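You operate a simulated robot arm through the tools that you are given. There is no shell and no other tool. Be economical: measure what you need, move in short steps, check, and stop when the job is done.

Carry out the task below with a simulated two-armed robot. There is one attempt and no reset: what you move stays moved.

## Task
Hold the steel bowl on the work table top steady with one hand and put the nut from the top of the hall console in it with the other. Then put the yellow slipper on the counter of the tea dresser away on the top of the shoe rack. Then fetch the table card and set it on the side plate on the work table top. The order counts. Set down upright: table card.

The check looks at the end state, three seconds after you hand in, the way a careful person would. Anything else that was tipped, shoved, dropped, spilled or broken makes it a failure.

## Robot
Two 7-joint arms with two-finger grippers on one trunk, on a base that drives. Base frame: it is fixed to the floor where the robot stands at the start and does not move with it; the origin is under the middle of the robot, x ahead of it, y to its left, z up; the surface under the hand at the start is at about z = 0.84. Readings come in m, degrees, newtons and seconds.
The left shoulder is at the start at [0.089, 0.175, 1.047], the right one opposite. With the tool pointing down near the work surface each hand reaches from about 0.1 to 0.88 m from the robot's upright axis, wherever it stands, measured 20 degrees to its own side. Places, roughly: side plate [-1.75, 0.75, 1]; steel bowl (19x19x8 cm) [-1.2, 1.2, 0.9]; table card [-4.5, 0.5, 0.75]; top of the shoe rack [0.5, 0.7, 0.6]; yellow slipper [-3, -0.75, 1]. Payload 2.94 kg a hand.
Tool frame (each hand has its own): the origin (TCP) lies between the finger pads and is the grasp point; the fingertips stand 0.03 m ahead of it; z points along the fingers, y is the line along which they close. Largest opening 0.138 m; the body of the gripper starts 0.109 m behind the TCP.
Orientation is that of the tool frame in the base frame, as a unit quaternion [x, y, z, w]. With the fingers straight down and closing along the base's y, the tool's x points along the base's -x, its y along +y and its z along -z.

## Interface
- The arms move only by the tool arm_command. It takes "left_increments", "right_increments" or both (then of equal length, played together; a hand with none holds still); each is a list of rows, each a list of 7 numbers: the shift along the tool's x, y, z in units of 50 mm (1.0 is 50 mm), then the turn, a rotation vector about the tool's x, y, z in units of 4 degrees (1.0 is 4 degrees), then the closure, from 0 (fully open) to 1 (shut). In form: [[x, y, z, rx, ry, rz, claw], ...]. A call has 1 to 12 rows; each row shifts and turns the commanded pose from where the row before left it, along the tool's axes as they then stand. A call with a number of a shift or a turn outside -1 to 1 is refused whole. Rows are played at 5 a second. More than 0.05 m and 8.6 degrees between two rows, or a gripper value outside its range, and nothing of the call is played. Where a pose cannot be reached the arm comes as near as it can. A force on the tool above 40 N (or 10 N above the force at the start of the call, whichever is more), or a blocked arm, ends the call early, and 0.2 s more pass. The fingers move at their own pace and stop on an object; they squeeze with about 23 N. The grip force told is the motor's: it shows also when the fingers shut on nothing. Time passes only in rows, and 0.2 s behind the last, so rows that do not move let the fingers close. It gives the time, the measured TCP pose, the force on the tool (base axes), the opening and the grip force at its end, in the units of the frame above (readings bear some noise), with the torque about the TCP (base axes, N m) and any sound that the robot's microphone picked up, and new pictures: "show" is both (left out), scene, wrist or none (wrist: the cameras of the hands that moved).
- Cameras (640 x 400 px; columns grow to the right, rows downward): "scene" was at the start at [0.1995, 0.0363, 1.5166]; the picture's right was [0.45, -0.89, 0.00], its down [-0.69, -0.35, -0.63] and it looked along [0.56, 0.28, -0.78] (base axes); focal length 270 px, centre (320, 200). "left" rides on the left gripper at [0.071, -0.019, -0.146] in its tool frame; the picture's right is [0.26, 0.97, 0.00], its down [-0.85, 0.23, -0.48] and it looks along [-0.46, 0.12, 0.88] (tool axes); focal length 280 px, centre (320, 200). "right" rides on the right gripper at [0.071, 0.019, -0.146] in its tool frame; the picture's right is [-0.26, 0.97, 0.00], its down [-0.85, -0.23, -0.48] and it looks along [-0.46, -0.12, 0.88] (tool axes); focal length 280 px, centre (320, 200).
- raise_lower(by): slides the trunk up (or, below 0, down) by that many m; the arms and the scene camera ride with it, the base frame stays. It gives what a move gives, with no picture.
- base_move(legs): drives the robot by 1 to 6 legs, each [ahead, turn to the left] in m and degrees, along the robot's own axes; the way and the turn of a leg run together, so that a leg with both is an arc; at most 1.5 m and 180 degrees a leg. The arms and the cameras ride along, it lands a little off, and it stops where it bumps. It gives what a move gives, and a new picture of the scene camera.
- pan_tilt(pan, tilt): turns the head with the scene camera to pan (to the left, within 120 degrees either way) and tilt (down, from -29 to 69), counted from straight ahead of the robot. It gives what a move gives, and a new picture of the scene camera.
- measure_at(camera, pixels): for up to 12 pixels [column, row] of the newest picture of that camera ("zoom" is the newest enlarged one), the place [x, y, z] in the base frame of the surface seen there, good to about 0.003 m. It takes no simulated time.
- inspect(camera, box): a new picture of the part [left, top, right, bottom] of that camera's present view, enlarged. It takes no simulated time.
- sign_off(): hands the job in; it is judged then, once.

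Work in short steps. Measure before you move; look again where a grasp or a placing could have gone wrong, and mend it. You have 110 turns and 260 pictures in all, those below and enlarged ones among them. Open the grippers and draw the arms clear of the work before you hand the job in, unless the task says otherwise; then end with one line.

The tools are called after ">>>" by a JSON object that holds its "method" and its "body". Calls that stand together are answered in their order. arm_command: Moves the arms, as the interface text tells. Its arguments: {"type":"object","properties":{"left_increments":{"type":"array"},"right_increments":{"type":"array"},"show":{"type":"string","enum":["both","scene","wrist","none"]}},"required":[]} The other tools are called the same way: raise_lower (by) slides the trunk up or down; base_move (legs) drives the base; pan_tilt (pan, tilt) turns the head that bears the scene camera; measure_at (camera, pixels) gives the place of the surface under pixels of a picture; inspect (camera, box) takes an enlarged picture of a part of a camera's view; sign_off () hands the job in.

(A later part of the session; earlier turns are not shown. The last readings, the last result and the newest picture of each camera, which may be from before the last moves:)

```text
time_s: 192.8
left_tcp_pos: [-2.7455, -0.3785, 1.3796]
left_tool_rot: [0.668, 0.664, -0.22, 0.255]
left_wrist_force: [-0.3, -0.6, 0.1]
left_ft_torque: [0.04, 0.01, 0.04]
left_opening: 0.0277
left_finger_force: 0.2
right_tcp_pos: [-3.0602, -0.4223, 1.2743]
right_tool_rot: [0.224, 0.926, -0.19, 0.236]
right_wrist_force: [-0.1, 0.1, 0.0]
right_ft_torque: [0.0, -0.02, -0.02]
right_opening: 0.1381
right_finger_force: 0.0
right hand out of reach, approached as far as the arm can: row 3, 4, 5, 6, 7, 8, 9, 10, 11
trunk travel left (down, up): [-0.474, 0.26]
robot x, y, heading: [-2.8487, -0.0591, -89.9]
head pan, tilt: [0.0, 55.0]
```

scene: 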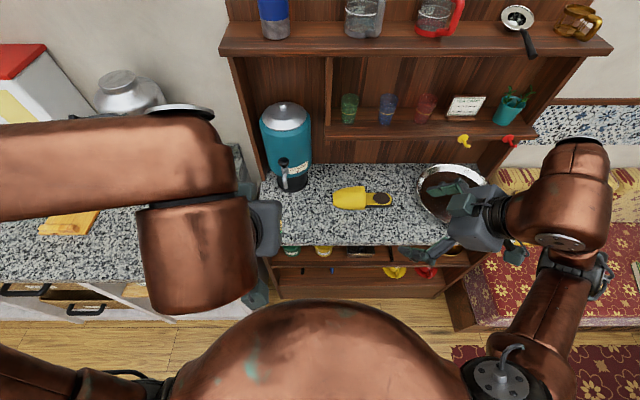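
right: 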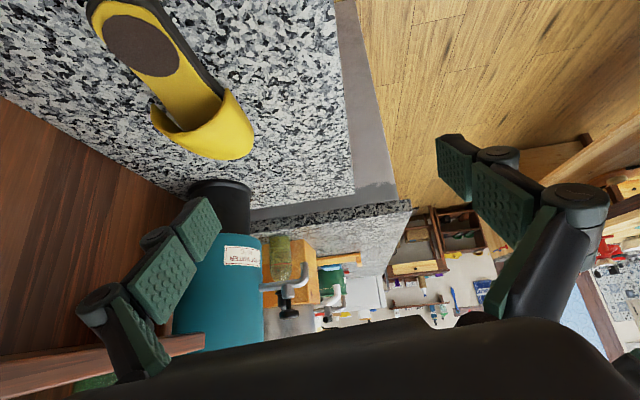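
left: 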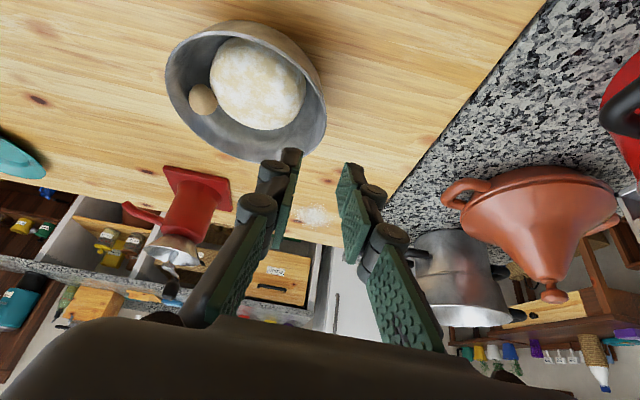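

The hand is too high relative to the shoulder for a vertical tool. Lower the hand 19 cm (free space in front of the counter) and finish the turn there.

>>> {"method": "arm_command", "body": {"right_increments": [[0.53, 0.32, 0.73, 0, 0, 0, 0], [0.53, 0.32, 0.73, 0, 0, 0, 0], [0.53, 0.32, 0.73, 0, 0, 0, 0], [0.53, 0.32, 0.73, 0, 0, 0, 0], [0, 0, 0, -0.52, 0.92, -1.0, 0], [0, 0, 0, -0.52, 0.92, -1.0, 0], [0, 0, 0, -0.52, 0.92, -1.0, 0], [0, 0, 0, -0.52, 0.92, -1.0, 0], [0, 0, 0, -0.52, 0.92, -1.0, 0], [0, 0, 0, -0.52, 0.92, -1.0, 0], [0, 0, 0, -0.52, 0.92, -1.0, 0]], "show": "both"}}

```text
time_s: 195.2
left_tcp_pos: [-2.7461, -0.3781, 1.3794]
left_tool_rot: [0.667, 0.664, -0.219, 0.257]
left_wrist_force: [1.1, -0.3, 0.6]
left_ft_torque: [-0.01, 0.02, 0.01]
left_opening: 0.0276
left_finger_force: 0.0
right_tcp_pos: [-3.0587, -0.3918, 1.2187]
right_tool_rot: [0.224, 0.927, -0.188, 0.235]
right_wrist_force: [-0.3, 0.1, -0.1]
right_ft_torque: [0.01, -0.01, 0.04]
right_opening: 0.1382
right_finger_force: 0.0
right hand out of reach, approached as far as the arm can: row 1, 2, 3, 4, 5, 6, 7, 8, 9, 10, 11
trunk travel left (down, up): [-0.474, 0.26]
robot x, y, heading: [-2.846, -0.0539, -90.0]
head pan, tilt: [0.0, 55.0]
```

scene: 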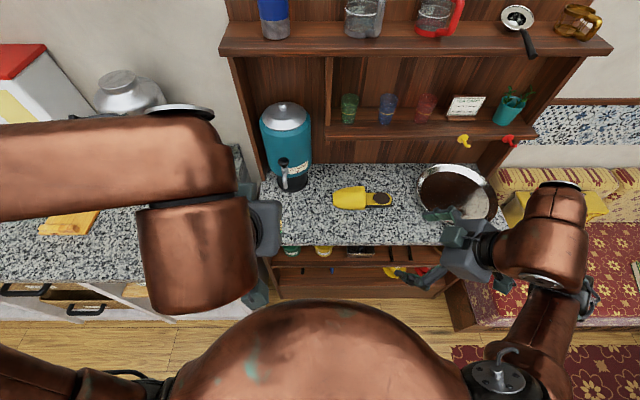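
right: 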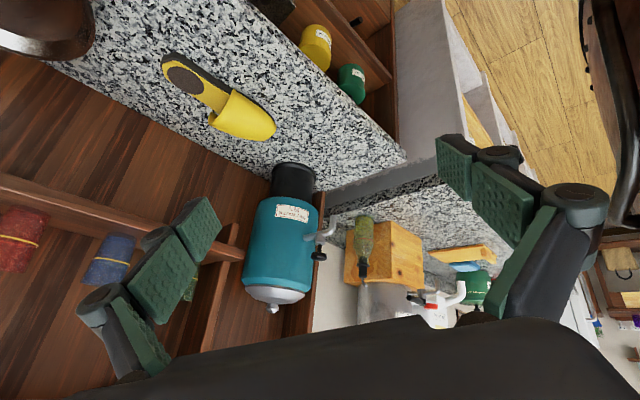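

Yawing left hits the wrist limit, so unwind the other way: rotate the right tool about its axis toward the opposite yaw (closing axis again along y) over several calls.

>>> {"method": "arm_command", "body": {"right_increments": [[0, 0, 0, 0.226, 0.127, 0.966, 0], [0, 0, 0, 0.226, 0.127, 0.966, 0], [0, 0, 0, 0.226, 0.127, 0.966, 0], [0, 0, 0, 0.226, 0.127, 0.966, 0], [0, 0, 0, 0.226, 0.127, 0.966, 0], [0, 0, 0, 0.226, 0.127, 0.966, 0], [0, 0, 0, 0.226, 0.127, 0.966, 0], [0, 0, 0, 0.226, 0.127, 0.966, 0], [0, 0, 0, 0.226, 0.127, 0.966, 0], [0, 0, 0, 0.226, 0.127, 0.966, 0], [0, 0, 0, 0.226, 0.127, 0.966, 0], [0, 0, 0, 0.226, 0.127, 0.966, 0]], "show": "none"}}

>>> {"method": "arm_command", "body": {"right_increments": [[0, 0, 0, 0.226, 0.127, 0.966, 0], [0, 0, 0, 0.226, 0.127, 0.966, 0], [0, 0, 0, 0.226, 0.127, 0.966, 0], [0, 0, 0, 0.226, 0.127, 0.966, 0], [0, 0, 0, 0.226, 0.127, 0.966, 0], [0, 0, 0, 0.226, 0.127, 0.966, 0], [0, 0, 0, 0.226, 0.127, 0.966, 0], [0, 0, 0, 0.226, 0.127, 0.966, 0], [0, 0, 0, 0.226, 0.127, 0.966, 0], [0, 0, 0, 0.226, 0.127, 0.966, 0], [0, 0, 0, 0.226, 0.127, 0.966, 0], [0, 0, 0, 0.226, 0.127, 0.966, 0]], "show": "none"}}

>>> {"method": "arm_command", "body": {"right_increments": [[0, 0, 0, 0.226, 0.127, 0.966, 0], [0, 0, 0, 0.226, 0.127, 0.966, 0], [0, 0, 0, 0.226, 0.127, 0.966, 0], [0, 0, 0, 0.226, 0.127, 0.966, 0], [0, 0, 0, 0.226, 0.127, 0.966, 0], [0, 0, 0, 0.226, 0.127, 0.966, 0], [0, 0, 0, 0.226, 0.127, 0.966, 0], [0, 0, 0, 0.226, 0.127, 0.966, 0], [0, 0, 0, 0.226, 0.127, 0.966, 0], [0, 0, 0, 0.226, 0.127, 0.966, 0], [0, 0, 0, 0.226, 0.127, 0.966, 0], [0, 0, 0, 0.226, 0.127, 0.966, 0]], "show": "both"}}

```text
time_s: 197.8
left_tcp_pos: [-2.7451, -0.3779, 1.38]
left_tool_rot: [0.668, 0.664, -0.219, 0.256]
left_wrist_force: [-0.5, 0.3, 1.2]
left_ft_torque: [0.02, 0.03, 0.0]
left_opening: 0.0274
left_finger_force: 0.1
right_tcp_pos: [-3.0663, -0.391, 1.2215]
right_tool_rot: [0.579, 0.768, -0.156, 0.227]
right_wrist_force: [0.1, 0.6, -0.4]
right_ft_torque: [-0.03, -0.01, -0.02]
right_opening: 0.1382
right_finger_force: 0.0
right hand out of reach, approached as far as the arm can: row 2
trunk travel left (down, up): [-0.474, 0.26]
robot x, y, heading: [-2.8483, -0.059, -89.7]
head pan, tilt: [0.0, 55.0]
```

```text
time_s: 200.4
left_tcp_pos: [-2.7464, -0.3776, 1.3816]
left_tool_rot: [0.668, 0.663, -0.221, 0.256]
left_wrist_force: [1.0, 0.0, -0.7]
left_ft_torque: [0.01, 0.02, 0.03]
left_opening: 0.0274
left_finger_force: 0.0
right_tcp_pos: [-3.0656, -0.3911, 1.22]
right_tool_rot: [0.859, 0.471, -0.095, 0.175]
right_wrist_force: [0.2, 1.0, -0.3]
right_ft_torque: [0.01, -0.03, 0.0]
right_opening: 0.1382
right_finger_force: 0.1
trunk travel left (down, up): [-0.474, 0.26]
robot x, y, heading: [-2.8442, -0.0586, -90.2]
head pan, tilt: [0.0, 55.0]
```

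```text
time_s: 203.0
left_tcp_pos: [-2.7459, -0.3776, 1.3792]
left_tool_rot: [0.667, 0.664, -0.22, 0.256]
left_wrist_force: [0.2, 0.2, 0.2]
left_ft_torque: [0.03, -0.03, -0.01]
left_opening: 0.0278
left_finger_force: 0.0
right_tcp_pos: [-3.0663, -0.3908, 1.2211]
right_tool_rot: [0.991, 0.094, -0.016, 0.095]
right_wrist_force: [-0.1, 0.0, -0.1]
right_ft_torque: [0.0, 0.0, 0.03]
right_opening: 0.1382
right_finger_force: 0.0
trunk travel left (down, up): [-0.474, 0.26]
robot x, y, heading: [-2.8464, -0.0534, -90.2]
head pan, tilt: [0.0, 55.0]
```

scene: 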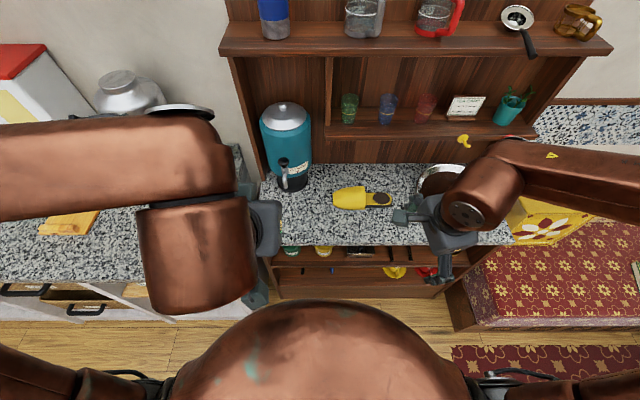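
right: 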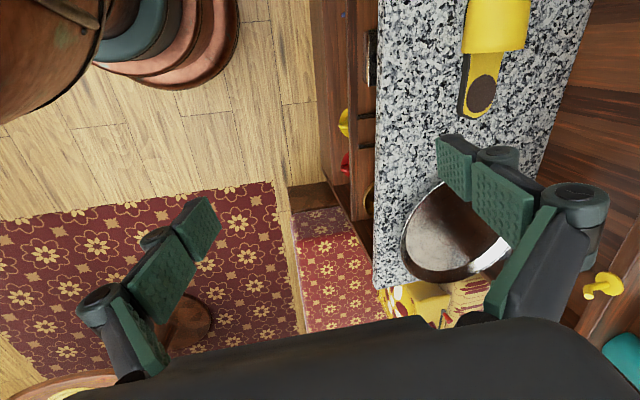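

Works. Finish the last ~11° and descend to (-2.985,-0.65,0.98), in front of the slipper and below the shelf level.

>>> {"method": "arm_command", "body": {"right_increments": [[0, 0, 0, 0.226, 0.127, 0.95, 0], [0, 0, 0, 0.226, 0.127, 0.95, 0], [0, 0, 0, 0.2, 0.12, 0.85, 0], [0.2025, 0.5575, 0.686, 0, 0, 0, 0], [0.2025, 0.5575, 0.686, 0, 0, 0, 0], [0.2025, 0.5575, 0.686, 0, 0, 0, 0], [0.2025, 0.5575, 0.686, 0, 0, 0, 0], [0.2025, 0.5575, 0.686, 0, 0, 0, 0], [0.2025, 0.5575, 0.686, 0, 0, 0, 0], [0.2025, 0.5575, 0.686, 0, 0, 0, 0], [0.2025, 0.5575, 0.686, 0, 0, 0, 0]], "show": "both"}}

```text
time_s: 205.4
left_tcp_pos: [-2.7452, -0.3778, 1.379]
left_tool_rot: [0.668, 0.664, -0.219, 0.256]
left_wrist_force: [-0.4, 0.2, -0.7]
left_ft_torque: [0.03, 0.02, -0.01]
left_opening: 0.0275
left_finger_force: 0.1
right_tcp_pos: [-3.0961, -0.5596, 1.0564]
right_tool_rot: [0.997, 0.001, 0.006, 0.073]
right_wrist_force: [0.2, 0.5, 0.7]
right_ft_torque: [0.01, -0.03, 0.01]
right_opening: 0.138
right_finger_force: 0.0
right hand out of reach, approached as far as the arm can: row 7, 8, 9, 10, 11
trunk travel left (down, up): [-0.474, 0.26]
robot x, y, heading: [-2.8479, -0.0551, -90.1]
head pan, tilt: [0.0, 55.0]
```

scene: 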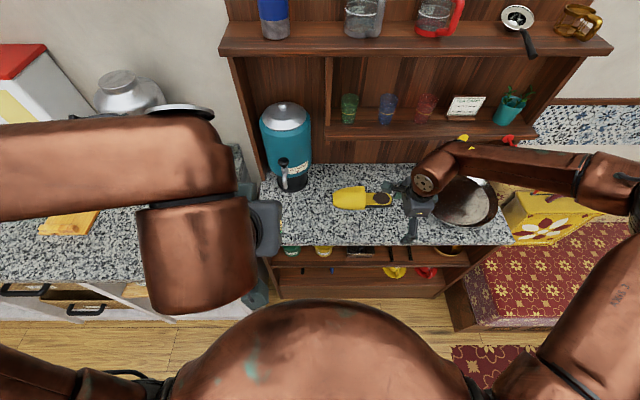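
right: 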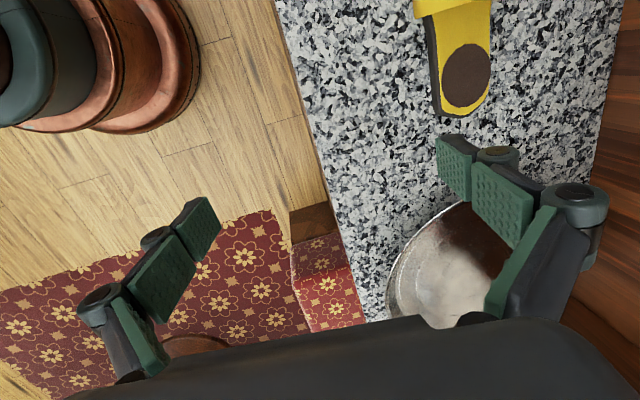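

Inward reach is limiting; rotate the base 12.5° left and nudge forward so the hand itself comes over the slipper.

>>> {"method": "base_move", "body": {"legs": [[0, 12.5], [0.06, 0]]}}

>>> {"method": "arm_command", "body": {"right_increments": [[0, 0, 0, 0, 0, 0.8, 0], [0, 0, 0, 0, 0, 0.8, 0], [0, 0, 0, 0, 0, 0.8, 0], [0, 0, 0, 0, 0, 0.7, 0]], "show": "both"}}

```text
time_s: 207.2
left_tcp_pos: [-2.6685, -0.3979, 1.3824]
left_tool_rot: [0.591, 0.73, -0.194, 0.282]
left_wrist_force: [-0.3, 1.2, 0.1]
left_ft_torque: [-0.09, -0.03, 0.0]
left_opening: 0.0274
left_finger_force: 0.2
right_tcp_pos: [-2.9721, -0.6521, 1.0614]
right_tool_rot: [0.991, 0.108, 0.014, 0.076]
right_wrist_force: [-0.2, 1.4, 0.2]
right_ft_torque: [-0.1, 0.01, 0.01]
right_opening: 0.1378
right_finger_force: 0.1
trunk travel left (down, up): [-0.474, 0.26]
robot x, y, heading: [-2.8341, -0.1156, -77.6]
head pan, tilt: [0.0, 55.0]
```

scene: 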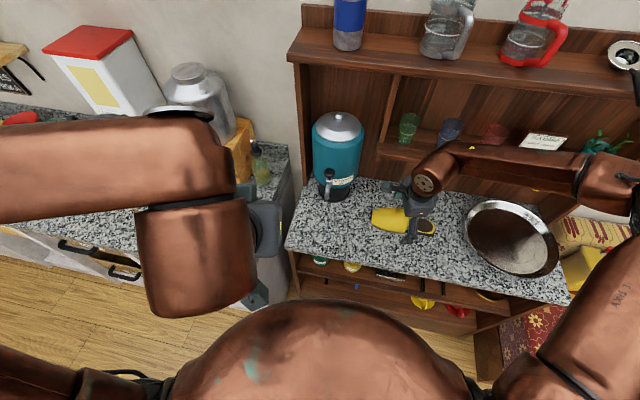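

```text
time_s: 208.2
left_tcp_pos: [-2.6663, -0.4046, 1.3803]
left_tool_rot: [0.592, 0.731, -0.193, 0.279]
left_wrist_force: [-0.1, 0.8, -1.0]
left_ft_torque: [-0.02, 0.01, 0.01]
left_opening: 0.0274
left_finger_force: 0.1
right_tcp_pos: [-2.9698, -0.6576, 1.0581]
right_tool_rot: [0.997, 0.0, 0.021, 0.071]
right_wrist_force: [0.3, 0.4, 0.5]
right_ft_torque: [0.02, 0.01, 0.02]
right_opening: 0.1381
right_finger_force: 0.1
trunk travel left (down, up): [-0.474, 0.26]
robot x, y, heading: [-2.8332, -0.1125, -77.8]
head pan, tilt: [0.0, 55.0]
```

scene: 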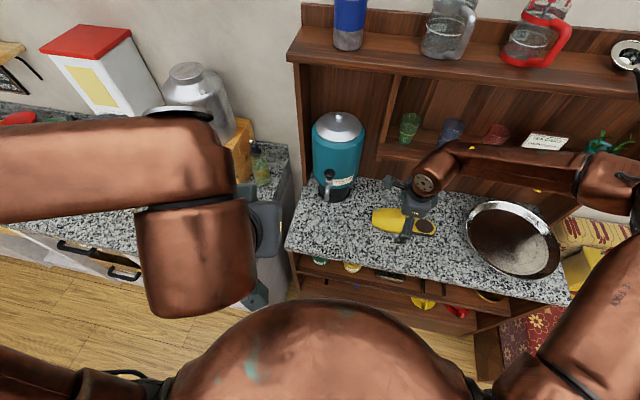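
right: 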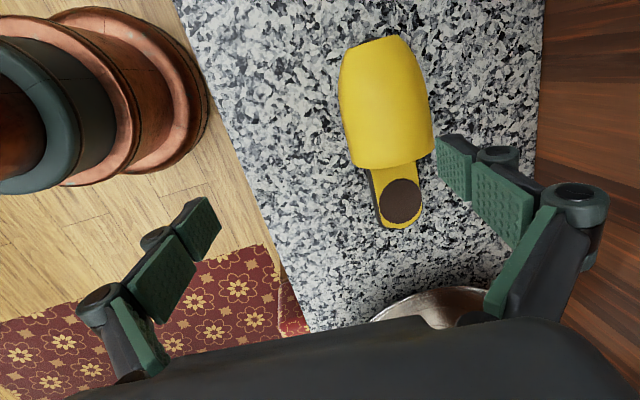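

Well placed. Check the forearm's height/clearance near the knobs before lowering with the trunk.

>>> {"method": "measure_at", "body": {"camera": "scene", "pixels": [[470, 155], [530, 155], [530, 185], [590, 160], [600, 200], [635, 180], [540, 190], [430, 165], [600, 290], [570, 340]]}}

```text
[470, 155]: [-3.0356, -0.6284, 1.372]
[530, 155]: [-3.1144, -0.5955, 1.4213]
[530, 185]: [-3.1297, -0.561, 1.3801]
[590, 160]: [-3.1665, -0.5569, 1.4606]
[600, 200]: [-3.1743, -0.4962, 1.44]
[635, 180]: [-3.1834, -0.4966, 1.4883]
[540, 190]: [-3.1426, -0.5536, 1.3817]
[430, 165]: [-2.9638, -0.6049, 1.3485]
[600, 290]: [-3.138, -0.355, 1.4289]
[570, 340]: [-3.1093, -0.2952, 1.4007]
```

Forearm stays at y≥-0.63, clear. Lower 8 cm by the trunk, then shift 9 cm toward the wall over the slipper.

>>> {"method": "raise_lower", "body": {"by": -0.08}}

>>> {"method": "arm_command", "body": {"right_increments": [[-0.15, 0.89, 0.12, 0, 0, 0, 0], [-0.15, 0.89, 0.12, 0, 0, 0, 0], [0, 0, 0, 0, 0, 0, 0]], "show": "both"}}

```text
time_s: 209.3
left_tcp_pos: [-2.6664, -0.4049, 1.3008]
left_tool_rot: [0.592, 0.731, -0.192, 0.28]
left_wrist_force: [-0.1, -0.7, 0.0]
left_ft_torque: [0.02, 0.01, 0.0]
left_opening: 0.0275
left_finger_force: 0.1
right_tcp_pos: [-2.9705, -0.6584, 0.9798]
right_tool_rot: [0.997, 0.0, 0.02, 0.071]
right_wrist_force: [0.0, 0.9, -0.1]
right_ft_torque: [-0.01, -0.01, 0.01]
right_opening: 0.1381
right_finger_force: 0.0
trunk travel left (down, up): [-0.394, 0.34]
robot x, y, heading: [-2.8361, -0.1151, -77.8]
head pan, tilt: [0.0, 55.0]
```

```text
time_s: 210.1
left_tcp_pos: [-2.6666, -0.4053, 1.3008]
left_tool_rot: [0.592, 0.731, -0.192, 0.279]
left_wrist_force: [-0.6, 0.3, -0.5]
left_ft_torque: [-0.01, 0.01, 0.0]
left_opening: 0.0279
left_finger_force: 0.0
right_tcp_pos: [-2.9986, -0.736, 0.9869]
right_tool_rot: [0.997, 0.001, 0.021, 0.071]
right_wrist_force: [0.5, -0.3, -0.4]
right_ft_torque: [0.02, 0.01, 0.03]
right_opening: 0.1381
right_finger_force: 0.0
right hand out of reach, approached as far as the arm can: row 2
trunk travel left (down, up): [-0.394, 0.34]
robot x, y, heading: [-2.8348, -0.1145, -77.6]
head pan, tilt: [0.0, 55.0]
```

scene: 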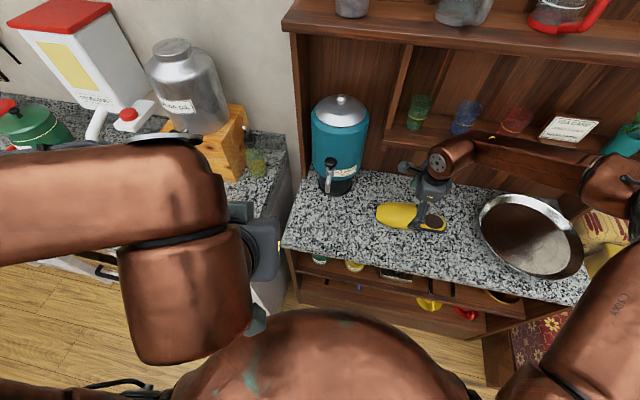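
right: 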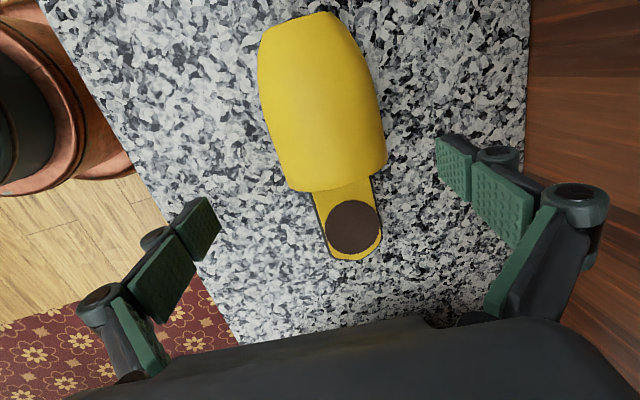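

Slipper lies between the fingers; nudge the base 12 mm forward and 1° left for centring, then check.

>>> {"method": "base_move", "body": {"legs": [[0.013, 1.0]]}}

>>> {"method": "raise_lower", "body": {"by": -0.06}}

>>> {"method": "inspect", "body": {"camera": "right", "box": [0, 0, 640, 400]}}

```text
time_s: 210.9
left_tcp_pos: [-2.658, -0.4158, 1.3012]
left_tool_rot: [0.586, 0.737, -0.189, 0.28]
left_wrist_force: [-0.1, 0.9, -0.7]
left_ft_torque: [0.04, -0.01, 0.0]
left_opening: 0.0276
left_finger_force: 0.0
right_tcp_pos: [-2.9861, -0.7516, 0.9867]
right_tool_rot: [0.997, 0.009, 0.022, 0.07]
right_wrist_force: [0.0, 0.1, 0.9]
right_ft_torque: [-0.01, -0.03, 0.0]
right_opening: 0.1381
right_finger_force: 0.1
trunk travel left (down, up): [-0.394, 0.34]
robot x, y, heading: [-2.8336, -0.128, -76.6]
head pan, tilt: [0.0, 55.0]
```

scene: 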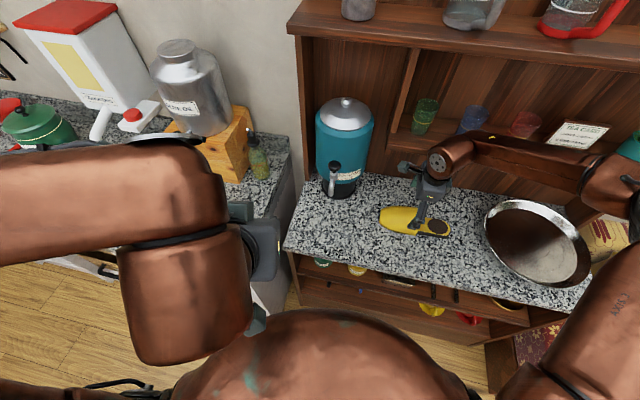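

```text
time_s: 211.9
left_tcp_pos: [-2.6586, -0.4148, 1.2405]
left_tool_rot: [0.584, 0.737, -0.189, 0.281]
left_wrist_force: [-0.1, 0.3, 0.6]
left_ft_torque: [-0.02, 0.0, 0.01]
left_opening: 0.0277
left_finger_force: 0.1
right_tcp_pos: [-2.9842, -0.7511, 0.9262]
right_tool_rot: [0.997, 0.009, 0.022, 0.07]
right_wrist_force: [-0.3, 0.5, 0.0]
right_ft_torque: [-0.01, -0.01, 0.02]
right_opening: 0.1379
right_finger_force: 0.1
trunk travel left (down, up): [-0.334, 0.4]
robot x, y, heading: [-2.8286, -0.1297, -76.7]
head pan, tilt: [0.0, 55.0]
```

```text
1.00 times, centred on (320, 200) of right (not enlarged: the box is as wide or as high as the picture)
```

zoom: 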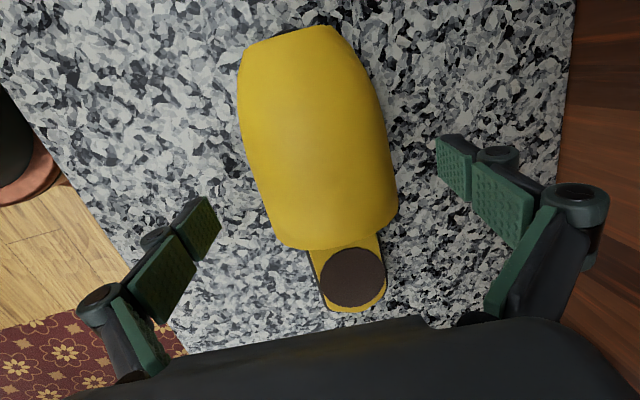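

Perfectly centred. Lower the last 2 cm and close.

>>> {"method": "raise_lower", "body": {"by": -0.02}}

>>> {"method": "arm_command", "body": {"right_increments": [[0, 0, 0, 0, 0, 0, 0.25], [0, 0, 0, 0, 0, 0, 0.45], [0, 0, 0, 0, 0, 0, 0.6], [0, 0, 0, 0, 0, 0, 0.8], [0, 0, 0, 0, 0, 0, 1], [0, 0, 0, 0, 0, 0, 1]], "show": "wrist"}}

```text
time_s: 212.6
left_tcp_pos: [-2.6594, -0.4152, 1.2201]
left_tool_rot: [0.585, 0.736, -0.19, 0.282]
left_wrist_force: [0.1, 0.0, 0.3]
left_ft_torque: [-0.04, 0.01, 0.01]
left_opening: 0.0275
left_finger_force: 0.1
right_tcp_pos: [-2.985, -0.7501, 0.9077]
right_tool_rot: [0.997, 0.009, 0.023, 0.071]
right_wrist_force: [0.0, -0.3, 0.3]
right_ft_torque: [-0.03, -0.03, -0.01]
right_opening: 0.138
right_finger_force: 0.0
trunk travel left (down, up): [-0.314, 0.42]
robot x, y, heading: [-2.8287, -0.1299, -76.7]
head pan, tilt: [0.0, 55.0]
```

```text
time_s: 214.0
left_tcp_pos: [-2.6592, -0.4148, 1.22]
left_tool_rot: [0.585, 0.737, -0.189, 0.281]
left_wrist_force: [-0.5, 0.5, -0.4]
left_ft_torque: [0.02, 0.01, -0.04]
left_opening: 0.0278
left_finger_force: 0.0
right_tcp_pos: [-2.9836, -0.75, 0.9073]
right_tool_rot: [0.997, 0.009, 0.022, 0.071]
right_wrist_force: [-0.1, -0.7, 2.5]
right_ft_torque: [-0.04, 0.01, 0.07]
right_opening: 0.0898
right_finger_force: 22.8
trunk travel left (down, up): [-0.314, 0.42]
robot x, y, heading: [-2.8292, -0.1284, -76.5]
head pan, tilt: [0.0, 55.0]
```

right: 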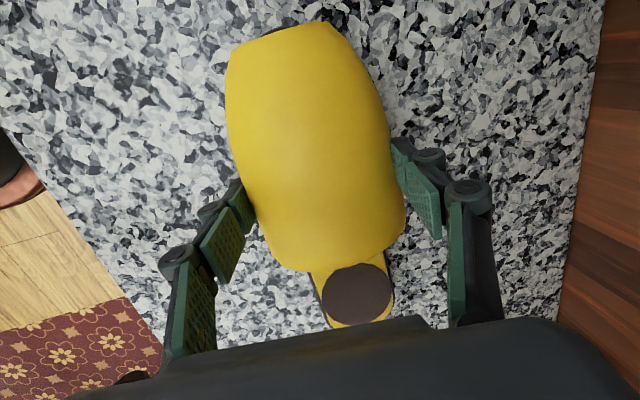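

Gripped at 90 mm. Lift 4 cm, back the base out, then raise.

>>> {"method": "raise_lower", "body": {"by": 0.04}}

>>> {"method": "base_move", "body": {"legs": [[-0.2, 0]]}}

>>> {"method": "raise_lower", "body": {"by": 0.25}}

>>> {"method": "inspect", "body": {"camera": "right", "box": [0, 0, 640, 400]}}

```text
time_s: 214.8
left_tcp_pos: [-2.6587, -0.4166, 1.2595]
left_tool_rot: [0.584, 0.737, -0.188, 0.281]
left_wrist_force: [0.2, -0.4, -0.6]
left_ft_torque: [0.01, -0.01, 0.01]
left_opening: 0.0277
left_finger_force: 0.1
right_tcp_pos: [-2.9844, -0.7521, 0.9461]
right_tool_rot: [0.997, 0.009, 0.022, 0.071]
right_wrist_force: [0.4, 0.3, -2.1]
right_ft_torque: [0.02, -0.03, -0.01]
right_opening: 0.0901
right_finger_force: 23.3
trunk travel left (down, up): [-0.354, 0.38]
robot x, y, heading: [-2.8334, -0.1268, -76.9]
head pan, tilt: [0.0, 55.0]
```

```text
time_s: 216.4
left_tcp_pos: [-2.7055, -0.2199, 1.2622]
left_tool_rot: [0.586, 0.736, -0.19, 0.281]
left_wrist_force: [0.3, 0.2, -0.1]
left_ft_torque: [-0.01, -0.06, 0.0]
left_opening: 0.0276
left_finger_force: 0.2
right_tcp_pos: [-3.0306, -0.5561, 0.9479]
right_tool_rot: [0.997, 0.008, 0.021, 0.072]
right_wrist_force: [-0.2, 0.2, -1.6]
right_ft_torque: [-0.01, -0.01, -0.01]
right_opening: 0.0898
right_finger_force: 23.2
trunk travel left (down, up): [-0.354, 0.38]
robot x, y, heading: [-2.874, 0.069, -76.8]
head pan, tilt: [0.0, 55.0]
```

scene: 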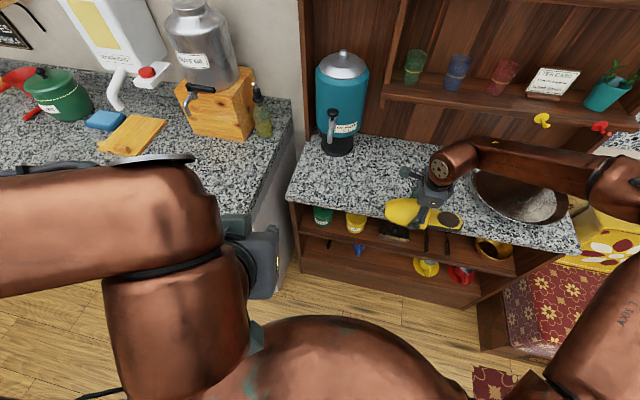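

```text
time_s: 219.0
left_tcp_pos: [-2.7039, -0.2222, 1.5088]
left_tool_rot: [0.586, 0.736, -0.191, 0.28]
left_wrist_force: [0.1, 0.7, 0.8]
left_ft_torque: [-0.04, -0.01, 0.0]
left_opening: 0.0277
left_finger_force: 0.1
right_tcp_pos: [-3.0352, -0.5489, 1.2294]
right_tool_rot: [0.995, 0.009, 0.028, 0.099]
right_wrist_force: [0.1, 1.1, -1.6]
right_ft_torque: [-0.01, -0.03, 0.02]
right_opening: 0.0897
right_finger_force: 22.7
trunk travel left (down, up): [-0.604, 0.13]
robot x, y, heading: [-2.8786, 0.069, -77.0]
head pan, tilt: [0.0, 55.0]
```

```text
1.00 times, centred on (320, 200) of right (not enlarged: the box is as wide or as high as the picture)
```

zoom: 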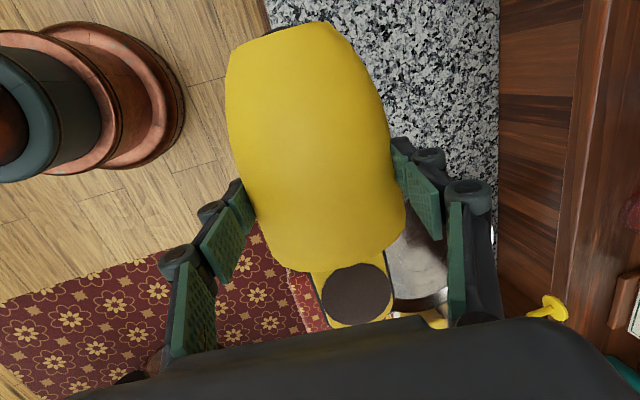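

Slipper held. Turn east and drive along the aisle back to the console corner, then look at the rack.

>>> {"method": "base_move", "body": {"legs": [[0, 77], [1.4, 0], [1.38, 0]]}}

>>> {"method": "pan_tilt", "body": {"pan": 50, "tilt": 50}}

```text
time_s: 235.7
left_tcp_pos: [0.227, 0.1436, 1.5124]
left_tool_rot: [0.006, 0.94, 0.023, 0.339]
left_wrist_force: [1.1, 0.1, 0.1]
left_ft_torque: [0.0, 0.0, -0.02]
left_opening: 0.0276
left_finger_force: 0.0
right_tcp_pos: [0.466, -0.2516, 1.2291]
right_tool_rot: [0.777, 0.621, 0.083, 0.06]
right_wrist_force: [0.9, 0.0, -1.7]
right_ft_torque: [0.04, 0.03, 0.03]
right_opening: 0.0896
right_finger_force: 23.0
trunk travel left (down, up): [-0.604, 0.13]
robot x, y, heading: [-0.0932, 0.0476, -0.6]
head pan, tilt: [0.0, 55.0]
```

scene: 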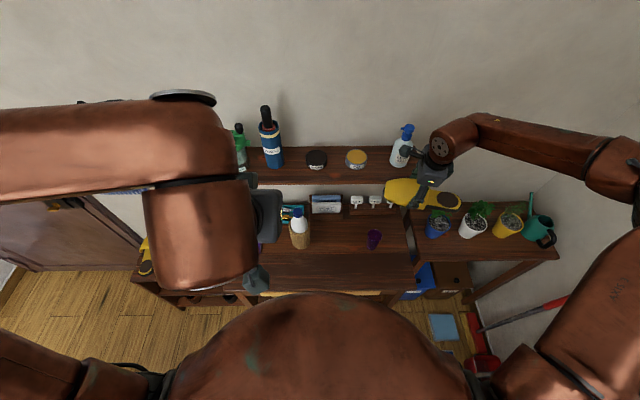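

```text
time_s: 236.9
left_tcp_pos: [0.2263, 0.1442, 1.5113]
left_tool_rot: [0.006, 0.941, 0.023, 0.338]
left_wrist_force: [-0.4, 0.7, -1.0]
left_ft_torque: [0.01, -0.02, 0.02]
left_opening: 0.0275
left_finger_force: 0.1
right_tcp_pos: [0.4651, -0.2532, 1.227]
right_tool_rot: [0.777, 0.621, 0.082, 0.06]
right_wrist_force: [-0.2, -0.7, -1.7]
right_ft_torque: [-0.01, -0.01, 0.04]
right_opening: 0.0896
right_finger_force: 22.4
trunk travel left (down, up): [-0.604, 0.13]
robot x, y, heading: [-0.0933, 0.045, -0.4]
head pan, tilt: [50.0, 50.0]
```

scene: 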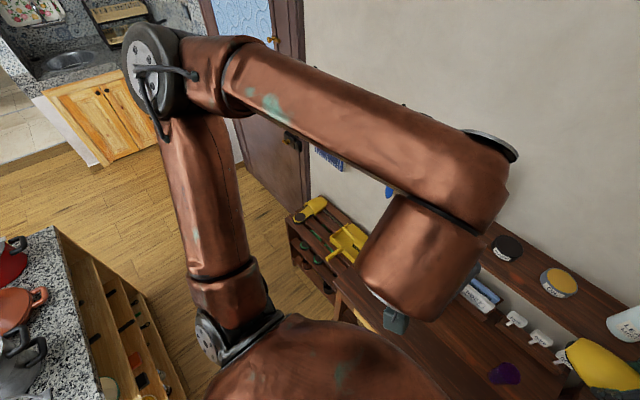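

The slipper at (0.47,-0.25) is close to the shelf front, so draw the right hand in 18 cm first, then back the base.

>>> {"method": "arm_command", "body": {"right_increments": [[-0.19, -0.86, -0.18, 0, 0, 0, 1], [-0.19, -0.86, -0.18, 0, 0, 0, 1], [-0.19, -0.86, -0.18, 0, 0, 0, 1], [-0.19, -0.86, -0.18, 0, 0, 0, 1]], "show": "none"}}

>>> {"method": "base_move", "body": {"legs": [[-0.25, 0], [0, 45], [0.3, 0]]}}

```text
time_s: 237.9
left_tcp_pos: [0.2218, 0.1432, 1.5109]
left_tool_rot: [0.007, 0.94, 0.023, 0.339]
left_wrist_force: [-0.1, -0.2, 0.0]
left_ft_torque: [0.03, -0.04, 0.0]
left_opening: 0.0277
left_finger_force: 0.1
right_tcp_pos: [0.2835, -0.252, 1.2289]
right_tool_rot: [0.777, 0.621, 0.084, 0.06]
right_wrist_force: [-1.2, -0.3, -1.9]
right_ft_torque: [-0.02, -0.06, 0.02]
right_opening: 0.0892
right_finger_force: 22.9
trunk travel left (down, up): [-0.604, 0.13]
robot x, y, heading: [-0.0924, 0.0456, -0.6]
head pan, tilt: [50.0, 50.0]
```

```text
time_s: 243.4
left_tcp_pos: [0.0284, 0.5562, 1.5108]
left_tool_rot: [-0.356, 0.871, 0.151, 0.303]
left_wrist_force: [0.8, -0.5, -0.2]
left_ft_torque: [0.0, 0.0, -0.01]
left_opening: 0.0276
left_finger_force: 0.0
right_tcp_pos: [0.3522, 0.3189, 1.2282]
right_tool_rot: [0.479, 0.872, 0.099, 0.023]
right_wrist_force: [0.5, 0.4, -1.4]
right_ft_torque: [-0.01, 0.02, -0.04]
right_opening: 0.0893
right_finger_force: 22.9
trunk travel left (down, up): [-0.604, 0.13]
robot x, y, heading: [-0.1322, 0.2579, 44.7]
head pan, tilt: [50.0, 50.0]
```

scene: 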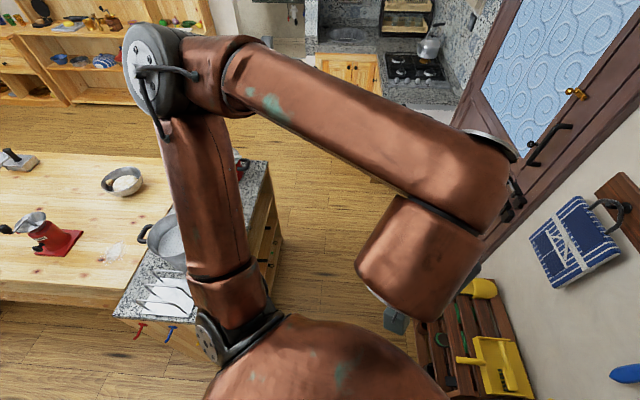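

Now look at the rack (about straight ahead) to choose the spot.

>>> {"method": "pan_tilt", "body": {"pan": -8, "tilt": 55}}

>>> {"method": "measure_at", "body": {"camera": "scene", "pixels": [[320, 100], [260, 130]]}}

```text
time_s: 244.7
left_tcp_pos: [0.0281, 0.5561, 1.5113]
left_tool_rot: [-0.355, 0.871, 0.151, 0.303]
left_wrist_force: [-0.4, -0.1, -0.1]
left_ft_torque: [0.05, 0.01, 0.0]
left_opening: 0.0276
left_finger_force: 0.1
right_tcp_pos: [0.3521, 0.3193, 1.2272]
right_tool_rot: [0.479, 0.872, 0.1, 0.024]
right_wrist_force: [-0.6, 0.4, -2.3]
right_ft_torque: [0.02, 0.0, 0.01]
right_opening: 0.0896
right_finger_force: 22.7
trunk travel left (down, up): [-0.604, 0.13]
robot x, y, heading: [-0.1317, 0.2579, 44.5]
head pan, tilt: [-8.0, 55.0]
```

scene: 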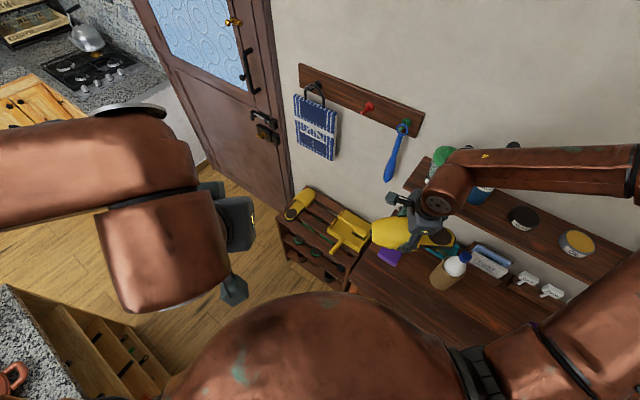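

```text
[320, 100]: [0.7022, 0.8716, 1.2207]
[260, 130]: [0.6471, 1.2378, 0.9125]
```

>>> {"method": "inspect", "body": {"camera": "scene", "box": [260, 175, 388, 255]}}

>>> {"method": "measure_at", "body": {"camera": "zoom", "pixels": [[160, 120], [280, 70], [255, 150], [215, 215], [160, 185], [130, 165], [330, 300], [100, 200], [400, 330], [350, 360], [300, 180], [220, 110]]}}

```text
5.00 times, centred on (324, 215) of scene
```

zoom: 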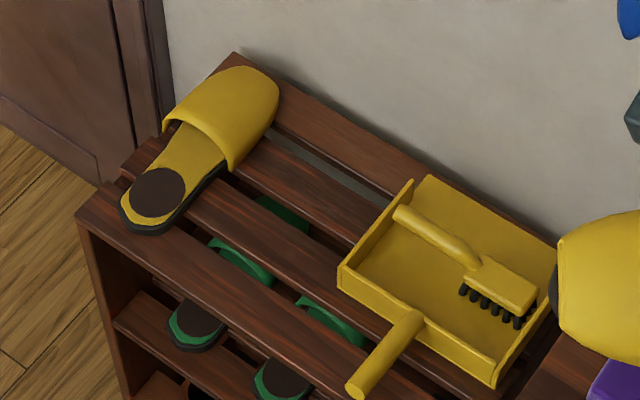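

```text
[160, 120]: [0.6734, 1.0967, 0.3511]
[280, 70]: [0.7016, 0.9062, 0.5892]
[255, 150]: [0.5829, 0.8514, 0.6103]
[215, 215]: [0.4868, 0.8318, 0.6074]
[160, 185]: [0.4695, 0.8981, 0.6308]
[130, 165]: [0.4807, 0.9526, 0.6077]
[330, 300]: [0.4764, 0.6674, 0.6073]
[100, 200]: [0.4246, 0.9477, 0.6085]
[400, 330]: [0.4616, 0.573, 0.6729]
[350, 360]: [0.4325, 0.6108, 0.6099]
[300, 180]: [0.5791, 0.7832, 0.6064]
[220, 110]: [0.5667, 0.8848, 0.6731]
```

There is a 12 cm strip between the mate slipper (right edge y≈0.84) and the dustpan (left edge ≈0.72), running front to back. I go to (-0.13,1.0) facing the rack, and will yaw the tool to neutral so the slipper lies along x.

>>> {"method": "base_move", "body": {"legs": [[0, 45.5], [0.74, 0], [0, -90]]}}

>>> {"method": "pan_tilt", "body": {"pan": -20, "tilt": 60}}

```text
time_s: 254.7
left_tcp_pos: [0.1879, 1.104, 1.5117]
left_tool_rot: [0.005, 0.941, 0.023, 0.338]
left_wrist_force: [-0.1, 0.1, -0.3]
left_ft_torque: [-0.03, 0.02, 0.0]
left_opening: 0.0276
left_finger_force: 0.1
right_tcp_pos: [0.2492, 0.7061, 1.228]
right_tool_rot: [0.777, 0.621, 0.084, 0.059]
right_wrist_force: [-0.1, 0.2, -1.5]
right_ft_torque: [0.04, 0.04, 0.01]
right_opening: 0.0892
right_finger_force: 22.9
trunk travel left (down, up): [-0.604, 0.13]
robot x, y, heading: [-0.1316, 1.0052, -0.7]
head pan, tilt: [-8.0, 55.0]
```

scene: 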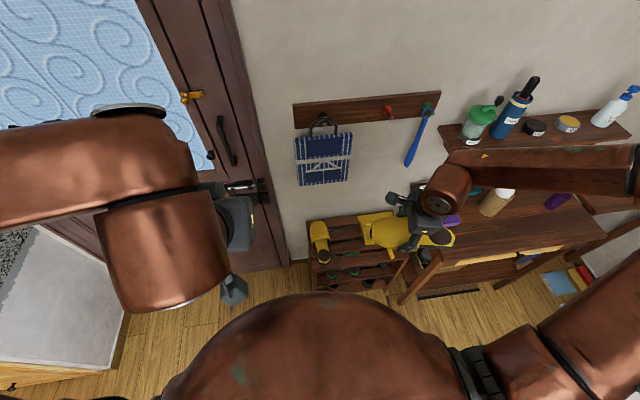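

```text
time_s: 255.4
left_tcp_pos: [0.1866, 1.1026, 1.511]
left_tool_rot: [0.005, 0.941, 0.023, 0.338]
left_wrist_force: [-0.1, 0.0, -0.4]
left_ft_torque: [-0.03, -0.01, 0.04]
left_opening: 0.0276
left_finger_force: 0.1
right_tcp_pos: [0.2484, 0.7074, 1.2279]
right_tool_rot: [0.777, 0.622, 0.082, 0.06]
right_wrist_force: [0.0, -0.5, -2.2]
right_ft_torque: [0.0, -0.01, 0.0]
right_opening: 0.0893
right_finger_force: 23.2
trunk travel left (down, up): [-0.604, 0.13]
robot x, y, heading: [-0.1316, 1.0058, -0.5]
head pan, tilt: [-20.0, 60.0]
```

scene: 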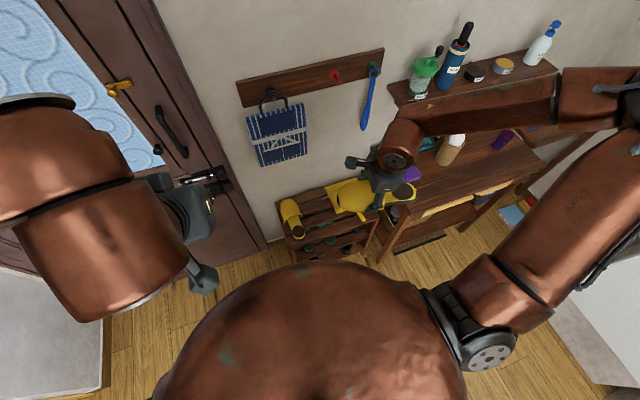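

Rotate the right tool ~104° about its axis to neutral yaw (slipper will point along x, sole level).

>>> {"method": "arm_command", "body": {"right_increments": [[0, 0, 0, 0.07, 0.164, -0.982, 1], [0, 0, 0, 0.07, 0.164, -0.982, 1], [0, 0, 0, 0.07, 0.164, -0.982, 1], [0, 0, 0, 0.07, 0.164, -0.982, 1], [0, 0, 0, 0.07, 0.164, -0.982, 1], [0, 0, 0, 0.07, 0.164, -0.982, 1], [0, 0, 0, 0.07, 0.164, -0.982, 1], [0, 0, 0, 0.07, 0.164, -0.982, 1], [0, 0, 0, 0.07, 0.164, -0.982, 1], [0, 0, 0, 0.07, 0.164, -0.982, 1], [0, 0, 0, 0.07, 0.164, -0.982, 1], [0, 0, 0, 0.07, 0.164, -0.982, 1]], "show": "none"}}

>>> {"method": "arm_command", "body": {"right_increments": [[0, 0, 0, 0.07, 0.164, -0.982, 1], [0, 0, 0, 0.07, 0.164, -0.982, 1], [0, 0, 0, 0.07, 0.164, -0.982, 1], [0, 0, 0, 0.07, 0.164, -0.982, 1], [0, 0, 0, 0.07, 0.164, -0.982, 1], [0, 0, 0, 0.07, 0.164, -0.982, 1], [0, 0, 0, 0.07, 0.164, -0.982, 1], [0, 0, 0, 0.07, 0.164, -0.982, 1], [0, 0, 0, 0.07, 0.164, -0.982, 1], [0, 0, 0, 0.07, 0.164, -0.982, 1], [0, 0, 0, 0.07, 0.164, -0.982, 1], [0, 0, 0, 0.07, 0.164, -0.982, 1]], "show": "none"}}

>>> {"method": "arm_command", "body": {"right_increments": [[0, 0, 0, 0.07, 0.164, -0.982, 1], [0, 0, 0, 0.07, 0.164, -0.982, 1]], "show": "both"}}

>>> {"method": "inspect", "body": {"camera": "scene", "box": [260, 180, 420, 280]}}

```text
time_s: 258.0
left_tcp_pos: [0.1863, 1.1019, 1.5102]
left_tool_rot: [0.006, 0.941, 0.023, 0.339]
left_wrist_force: [-0.2, -0.2, 0.9]
left_ft_torque: [0.0, 0.01, -0.01]
left_opening: 0.0276
left_finger_force: 0.1
right_tcp_pos: [0.2478, 0.7058, 1.2278]
right_tool_rot: [0.458, 0.885, 0.086, 0.024]
right_wrist_force: [0.6, 0.4, -1.9]
right_ft_torque: [-0.01, 0.02, 0.01]
right_opening: 0.0892
right_finger_force: 23.3
trunk travel left (down, up): [-0.604, 0.13]
robot x, y, heading: [-0.131, 1.0025, -0.6]
head pan, tilt: [-20.0, 60.0]
```

```text
time_s: 260.6
left_tcp_pos: [0.1879, 1.1029, 1.5104]
left_tool_rot: [0.006, 0.941, 0.023, 0.337]
left_wrist_force: [-0.2, -0.2, 0.5]
left_ft_torque: [-0.06, 0.01, 0.0]
left_opening: 0.0277
left_finger_force: 0.0
right_tcp_pos: [0.2503, 0.7067, 1.2269]
right_tool_rot: [0.059, 0.995, 0.074, -0.017]
right_wrist_force: [-0.4, -0.5, -0.9]
right_ft_torque: [-0.02, 0.04, 0.01]
right_opening: 0.0891
right_finger_force: 22.6
trunk travel left (down, up): [-0.604, 0.13]
robot x, y, heading: [-0.1305, 1.0064, -0.5]
head pan, tilt: [-20.0, 60.0]
```

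```text
time_s: 261.2
left_tcp_pos: [0.1876, 1.1034, 1.5116]
left_tool_rot: [0.006, 0.941, 0.023, 0.338]
left_wrist_force: [0.9, 0.3, 0.3]
left_ft_torque: [-0.01, 0.0, 0.01]
left_opening: 0.0277
left_finger_force: 0.1
right_tcp_pos: [0.2485, 0.7054, 1.2284]
right_tool_rot: [-0.011, 0.997, 0.071, -0.022]
right_wrist_force: [-0.1, -0.7, -1.6]
right_ft_torque: [-0.05, -0.02, -0.02]
right_opening: 0.0891
right_finger_force: 22.9
trunk travel left (down, up): [-0.604, 0.13]
robot x, y, heading: [-0.1384, 1.0048, -0.5]
head pan, tilt: [-20.0, 60.0]
```

scene: 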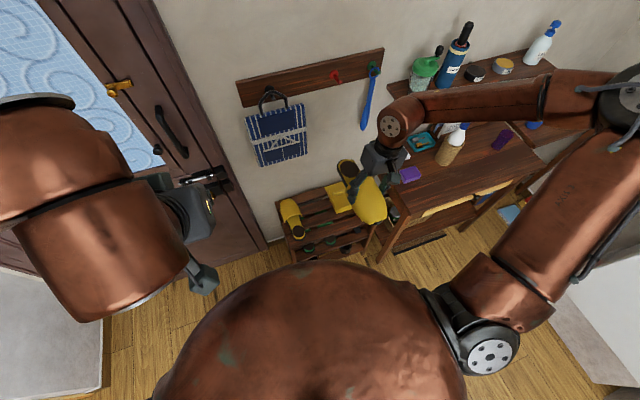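
right: 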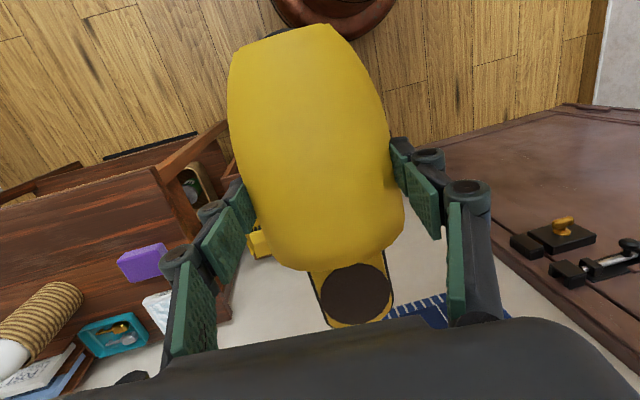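

```text
4.00 times, centred on (340, 230) of scene
```

zoom: 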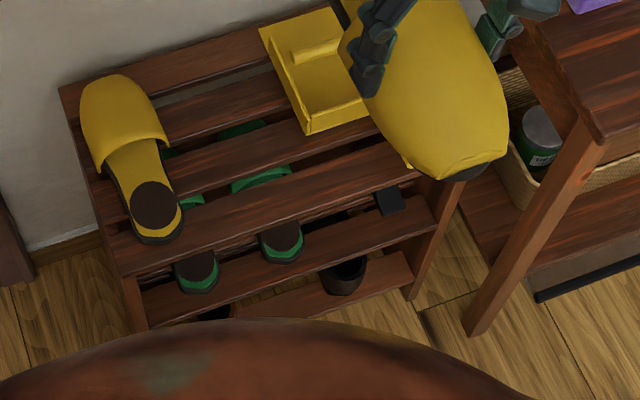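

Now measure the free strip precisely between mate slipper and dustpan.

>>> {"method": "measure_at", "body": {"camera": "zoom", "pixels": [[167, 138], [182, 210], [145, 80], [262, 30], [285, 85], [304, 130], [400, 165], [230, 60], [245, 140], [260, 205], [240, 235], [130, 270]]}}

```text
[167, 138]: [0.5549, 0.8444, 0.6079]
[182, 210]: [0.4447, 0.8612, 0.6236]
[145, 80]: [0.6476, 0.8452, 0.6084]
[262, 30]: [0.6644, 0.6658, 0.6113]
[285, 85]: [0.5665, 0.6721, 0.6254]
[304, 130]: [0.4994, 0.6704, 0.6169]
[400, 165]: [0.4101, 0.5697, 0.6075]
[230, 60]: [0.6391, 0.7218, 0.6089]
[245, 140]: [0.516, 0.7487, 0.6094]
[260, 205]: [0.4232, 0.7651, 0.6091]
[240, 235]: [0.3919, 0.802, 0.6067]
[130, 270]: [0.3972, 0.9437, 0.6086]
```

Free strip y 0.672–0.845, x 0.39–0.70; aim TCP at (0.52, 0.76). Lower the trunk 0.3 m and reach forward.

>>> {"method": "raise_lower", "body": {"by": -0.3}}

>>> {"method": "arm_command", "body": {"right_increments": [[-0.908, 0.165, -0.015, 0, 0, 0, 1], [-0.908, 0.165, -0.015, 0, 0, 0, 1], [-0.908, 0.165, -0.015, 0, 0, 0, 1], [-0.908, 0.165, -0.015, 0, 0, 0, 1], [-0.908, 0.165, -0.015, 0, 0, 0, 1], [-0.908, 0.165, -0.015, 0, 0, 0, 1]], "show": "both"}}

```text
time_s: 264.2
left_tcp_pos: [0.1866, 1.1028, 1.2116]
left_tool_rot: [0.006, 0.941, 0.023, 0.339]
left_wrist_force: [0.5, 0.3, -0.2]
left_ft_torque: [0.01, 0.0, -0.01]
left_opening: 0.0276
left_finger_force: 0.2
right_tcp_pos: [0.248, 0.7059, 0.9277]
right_tool_rot: [-0.01, 0.997, 0.071, -0.023]
right_wrist_force: [0.4, 1.3, -2.0]
right_ft_torque: [-0.01, 0.02, -0.04]
right_opening: 0.0892
right_finger_force: 22.3
trunk travel left (down, up): [-0.304, 0.43]
robot x, y, heading: [-0.1327, 1.0069, -0.7]
head pan, tilt: [-20.0, 60.0]
```

```text
time_s: 265.6
left_tcp_pos: [0.1875, 1.1029, 1.2111]
left_tool_rot: [0.005, 0.941, 0.023, 0.338]
left_wrist_force: [0.0, -0.4, 0.6]
left_ft_torque: [0.06, 0.0, 0.02]
left_opening: 0.0278
left_finger_force: 0.0
right_tcp_pos: [0.454, 0.7258, 0.9446]
right_tool_rot: [-0.01, 0.997, 0.073, -0.022]
right_wrist_force: [0.5, -0.3, -2.1]
right_ft_torque: [0.01, 0.04, 0.02]
right_opening: 0.0892
right_finger_force: 22.9
right hand out of reach, approached as far as the arm can: row 5, 6
trunk travel left (down, up): [-0.304, 0.43]
robot x, y, heading: [-0.1346, 1.0044, -0.5]
head pan, tilt: [-20.0, 60.0]
```

scene: 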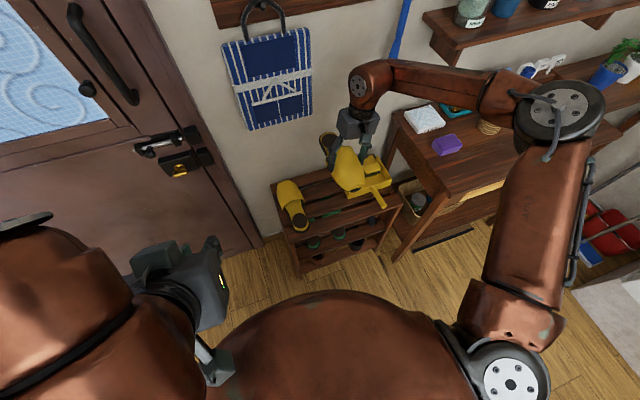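
right: 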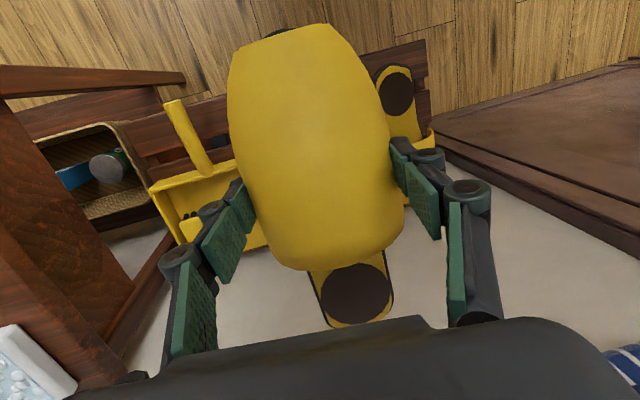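

Nearly there. Check the elbow/forearm clearance over the console before lowering 0.28 m more.

>>> {"method": "measure_at", "body": {"camera": "scene", "pixels": [[565, 100], [520, 120], [600, 130], [540, 200], [450, 90], [400, 95], [520, 320], [490, 128], [440, 148], [425, 118]]}}

```text
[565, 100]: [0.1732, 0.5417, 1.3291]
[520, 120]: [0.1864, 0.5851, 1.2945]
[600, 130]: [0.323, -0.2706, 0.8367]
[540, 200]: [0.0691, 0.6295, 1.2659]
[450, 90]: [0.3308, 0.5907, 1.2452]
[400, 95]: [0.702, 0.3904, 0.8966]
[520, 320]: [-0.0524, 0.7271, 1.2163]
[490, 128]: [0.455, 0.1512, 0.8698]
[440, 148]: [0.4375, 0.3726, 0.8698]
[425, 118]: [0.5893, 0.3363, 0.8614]
```

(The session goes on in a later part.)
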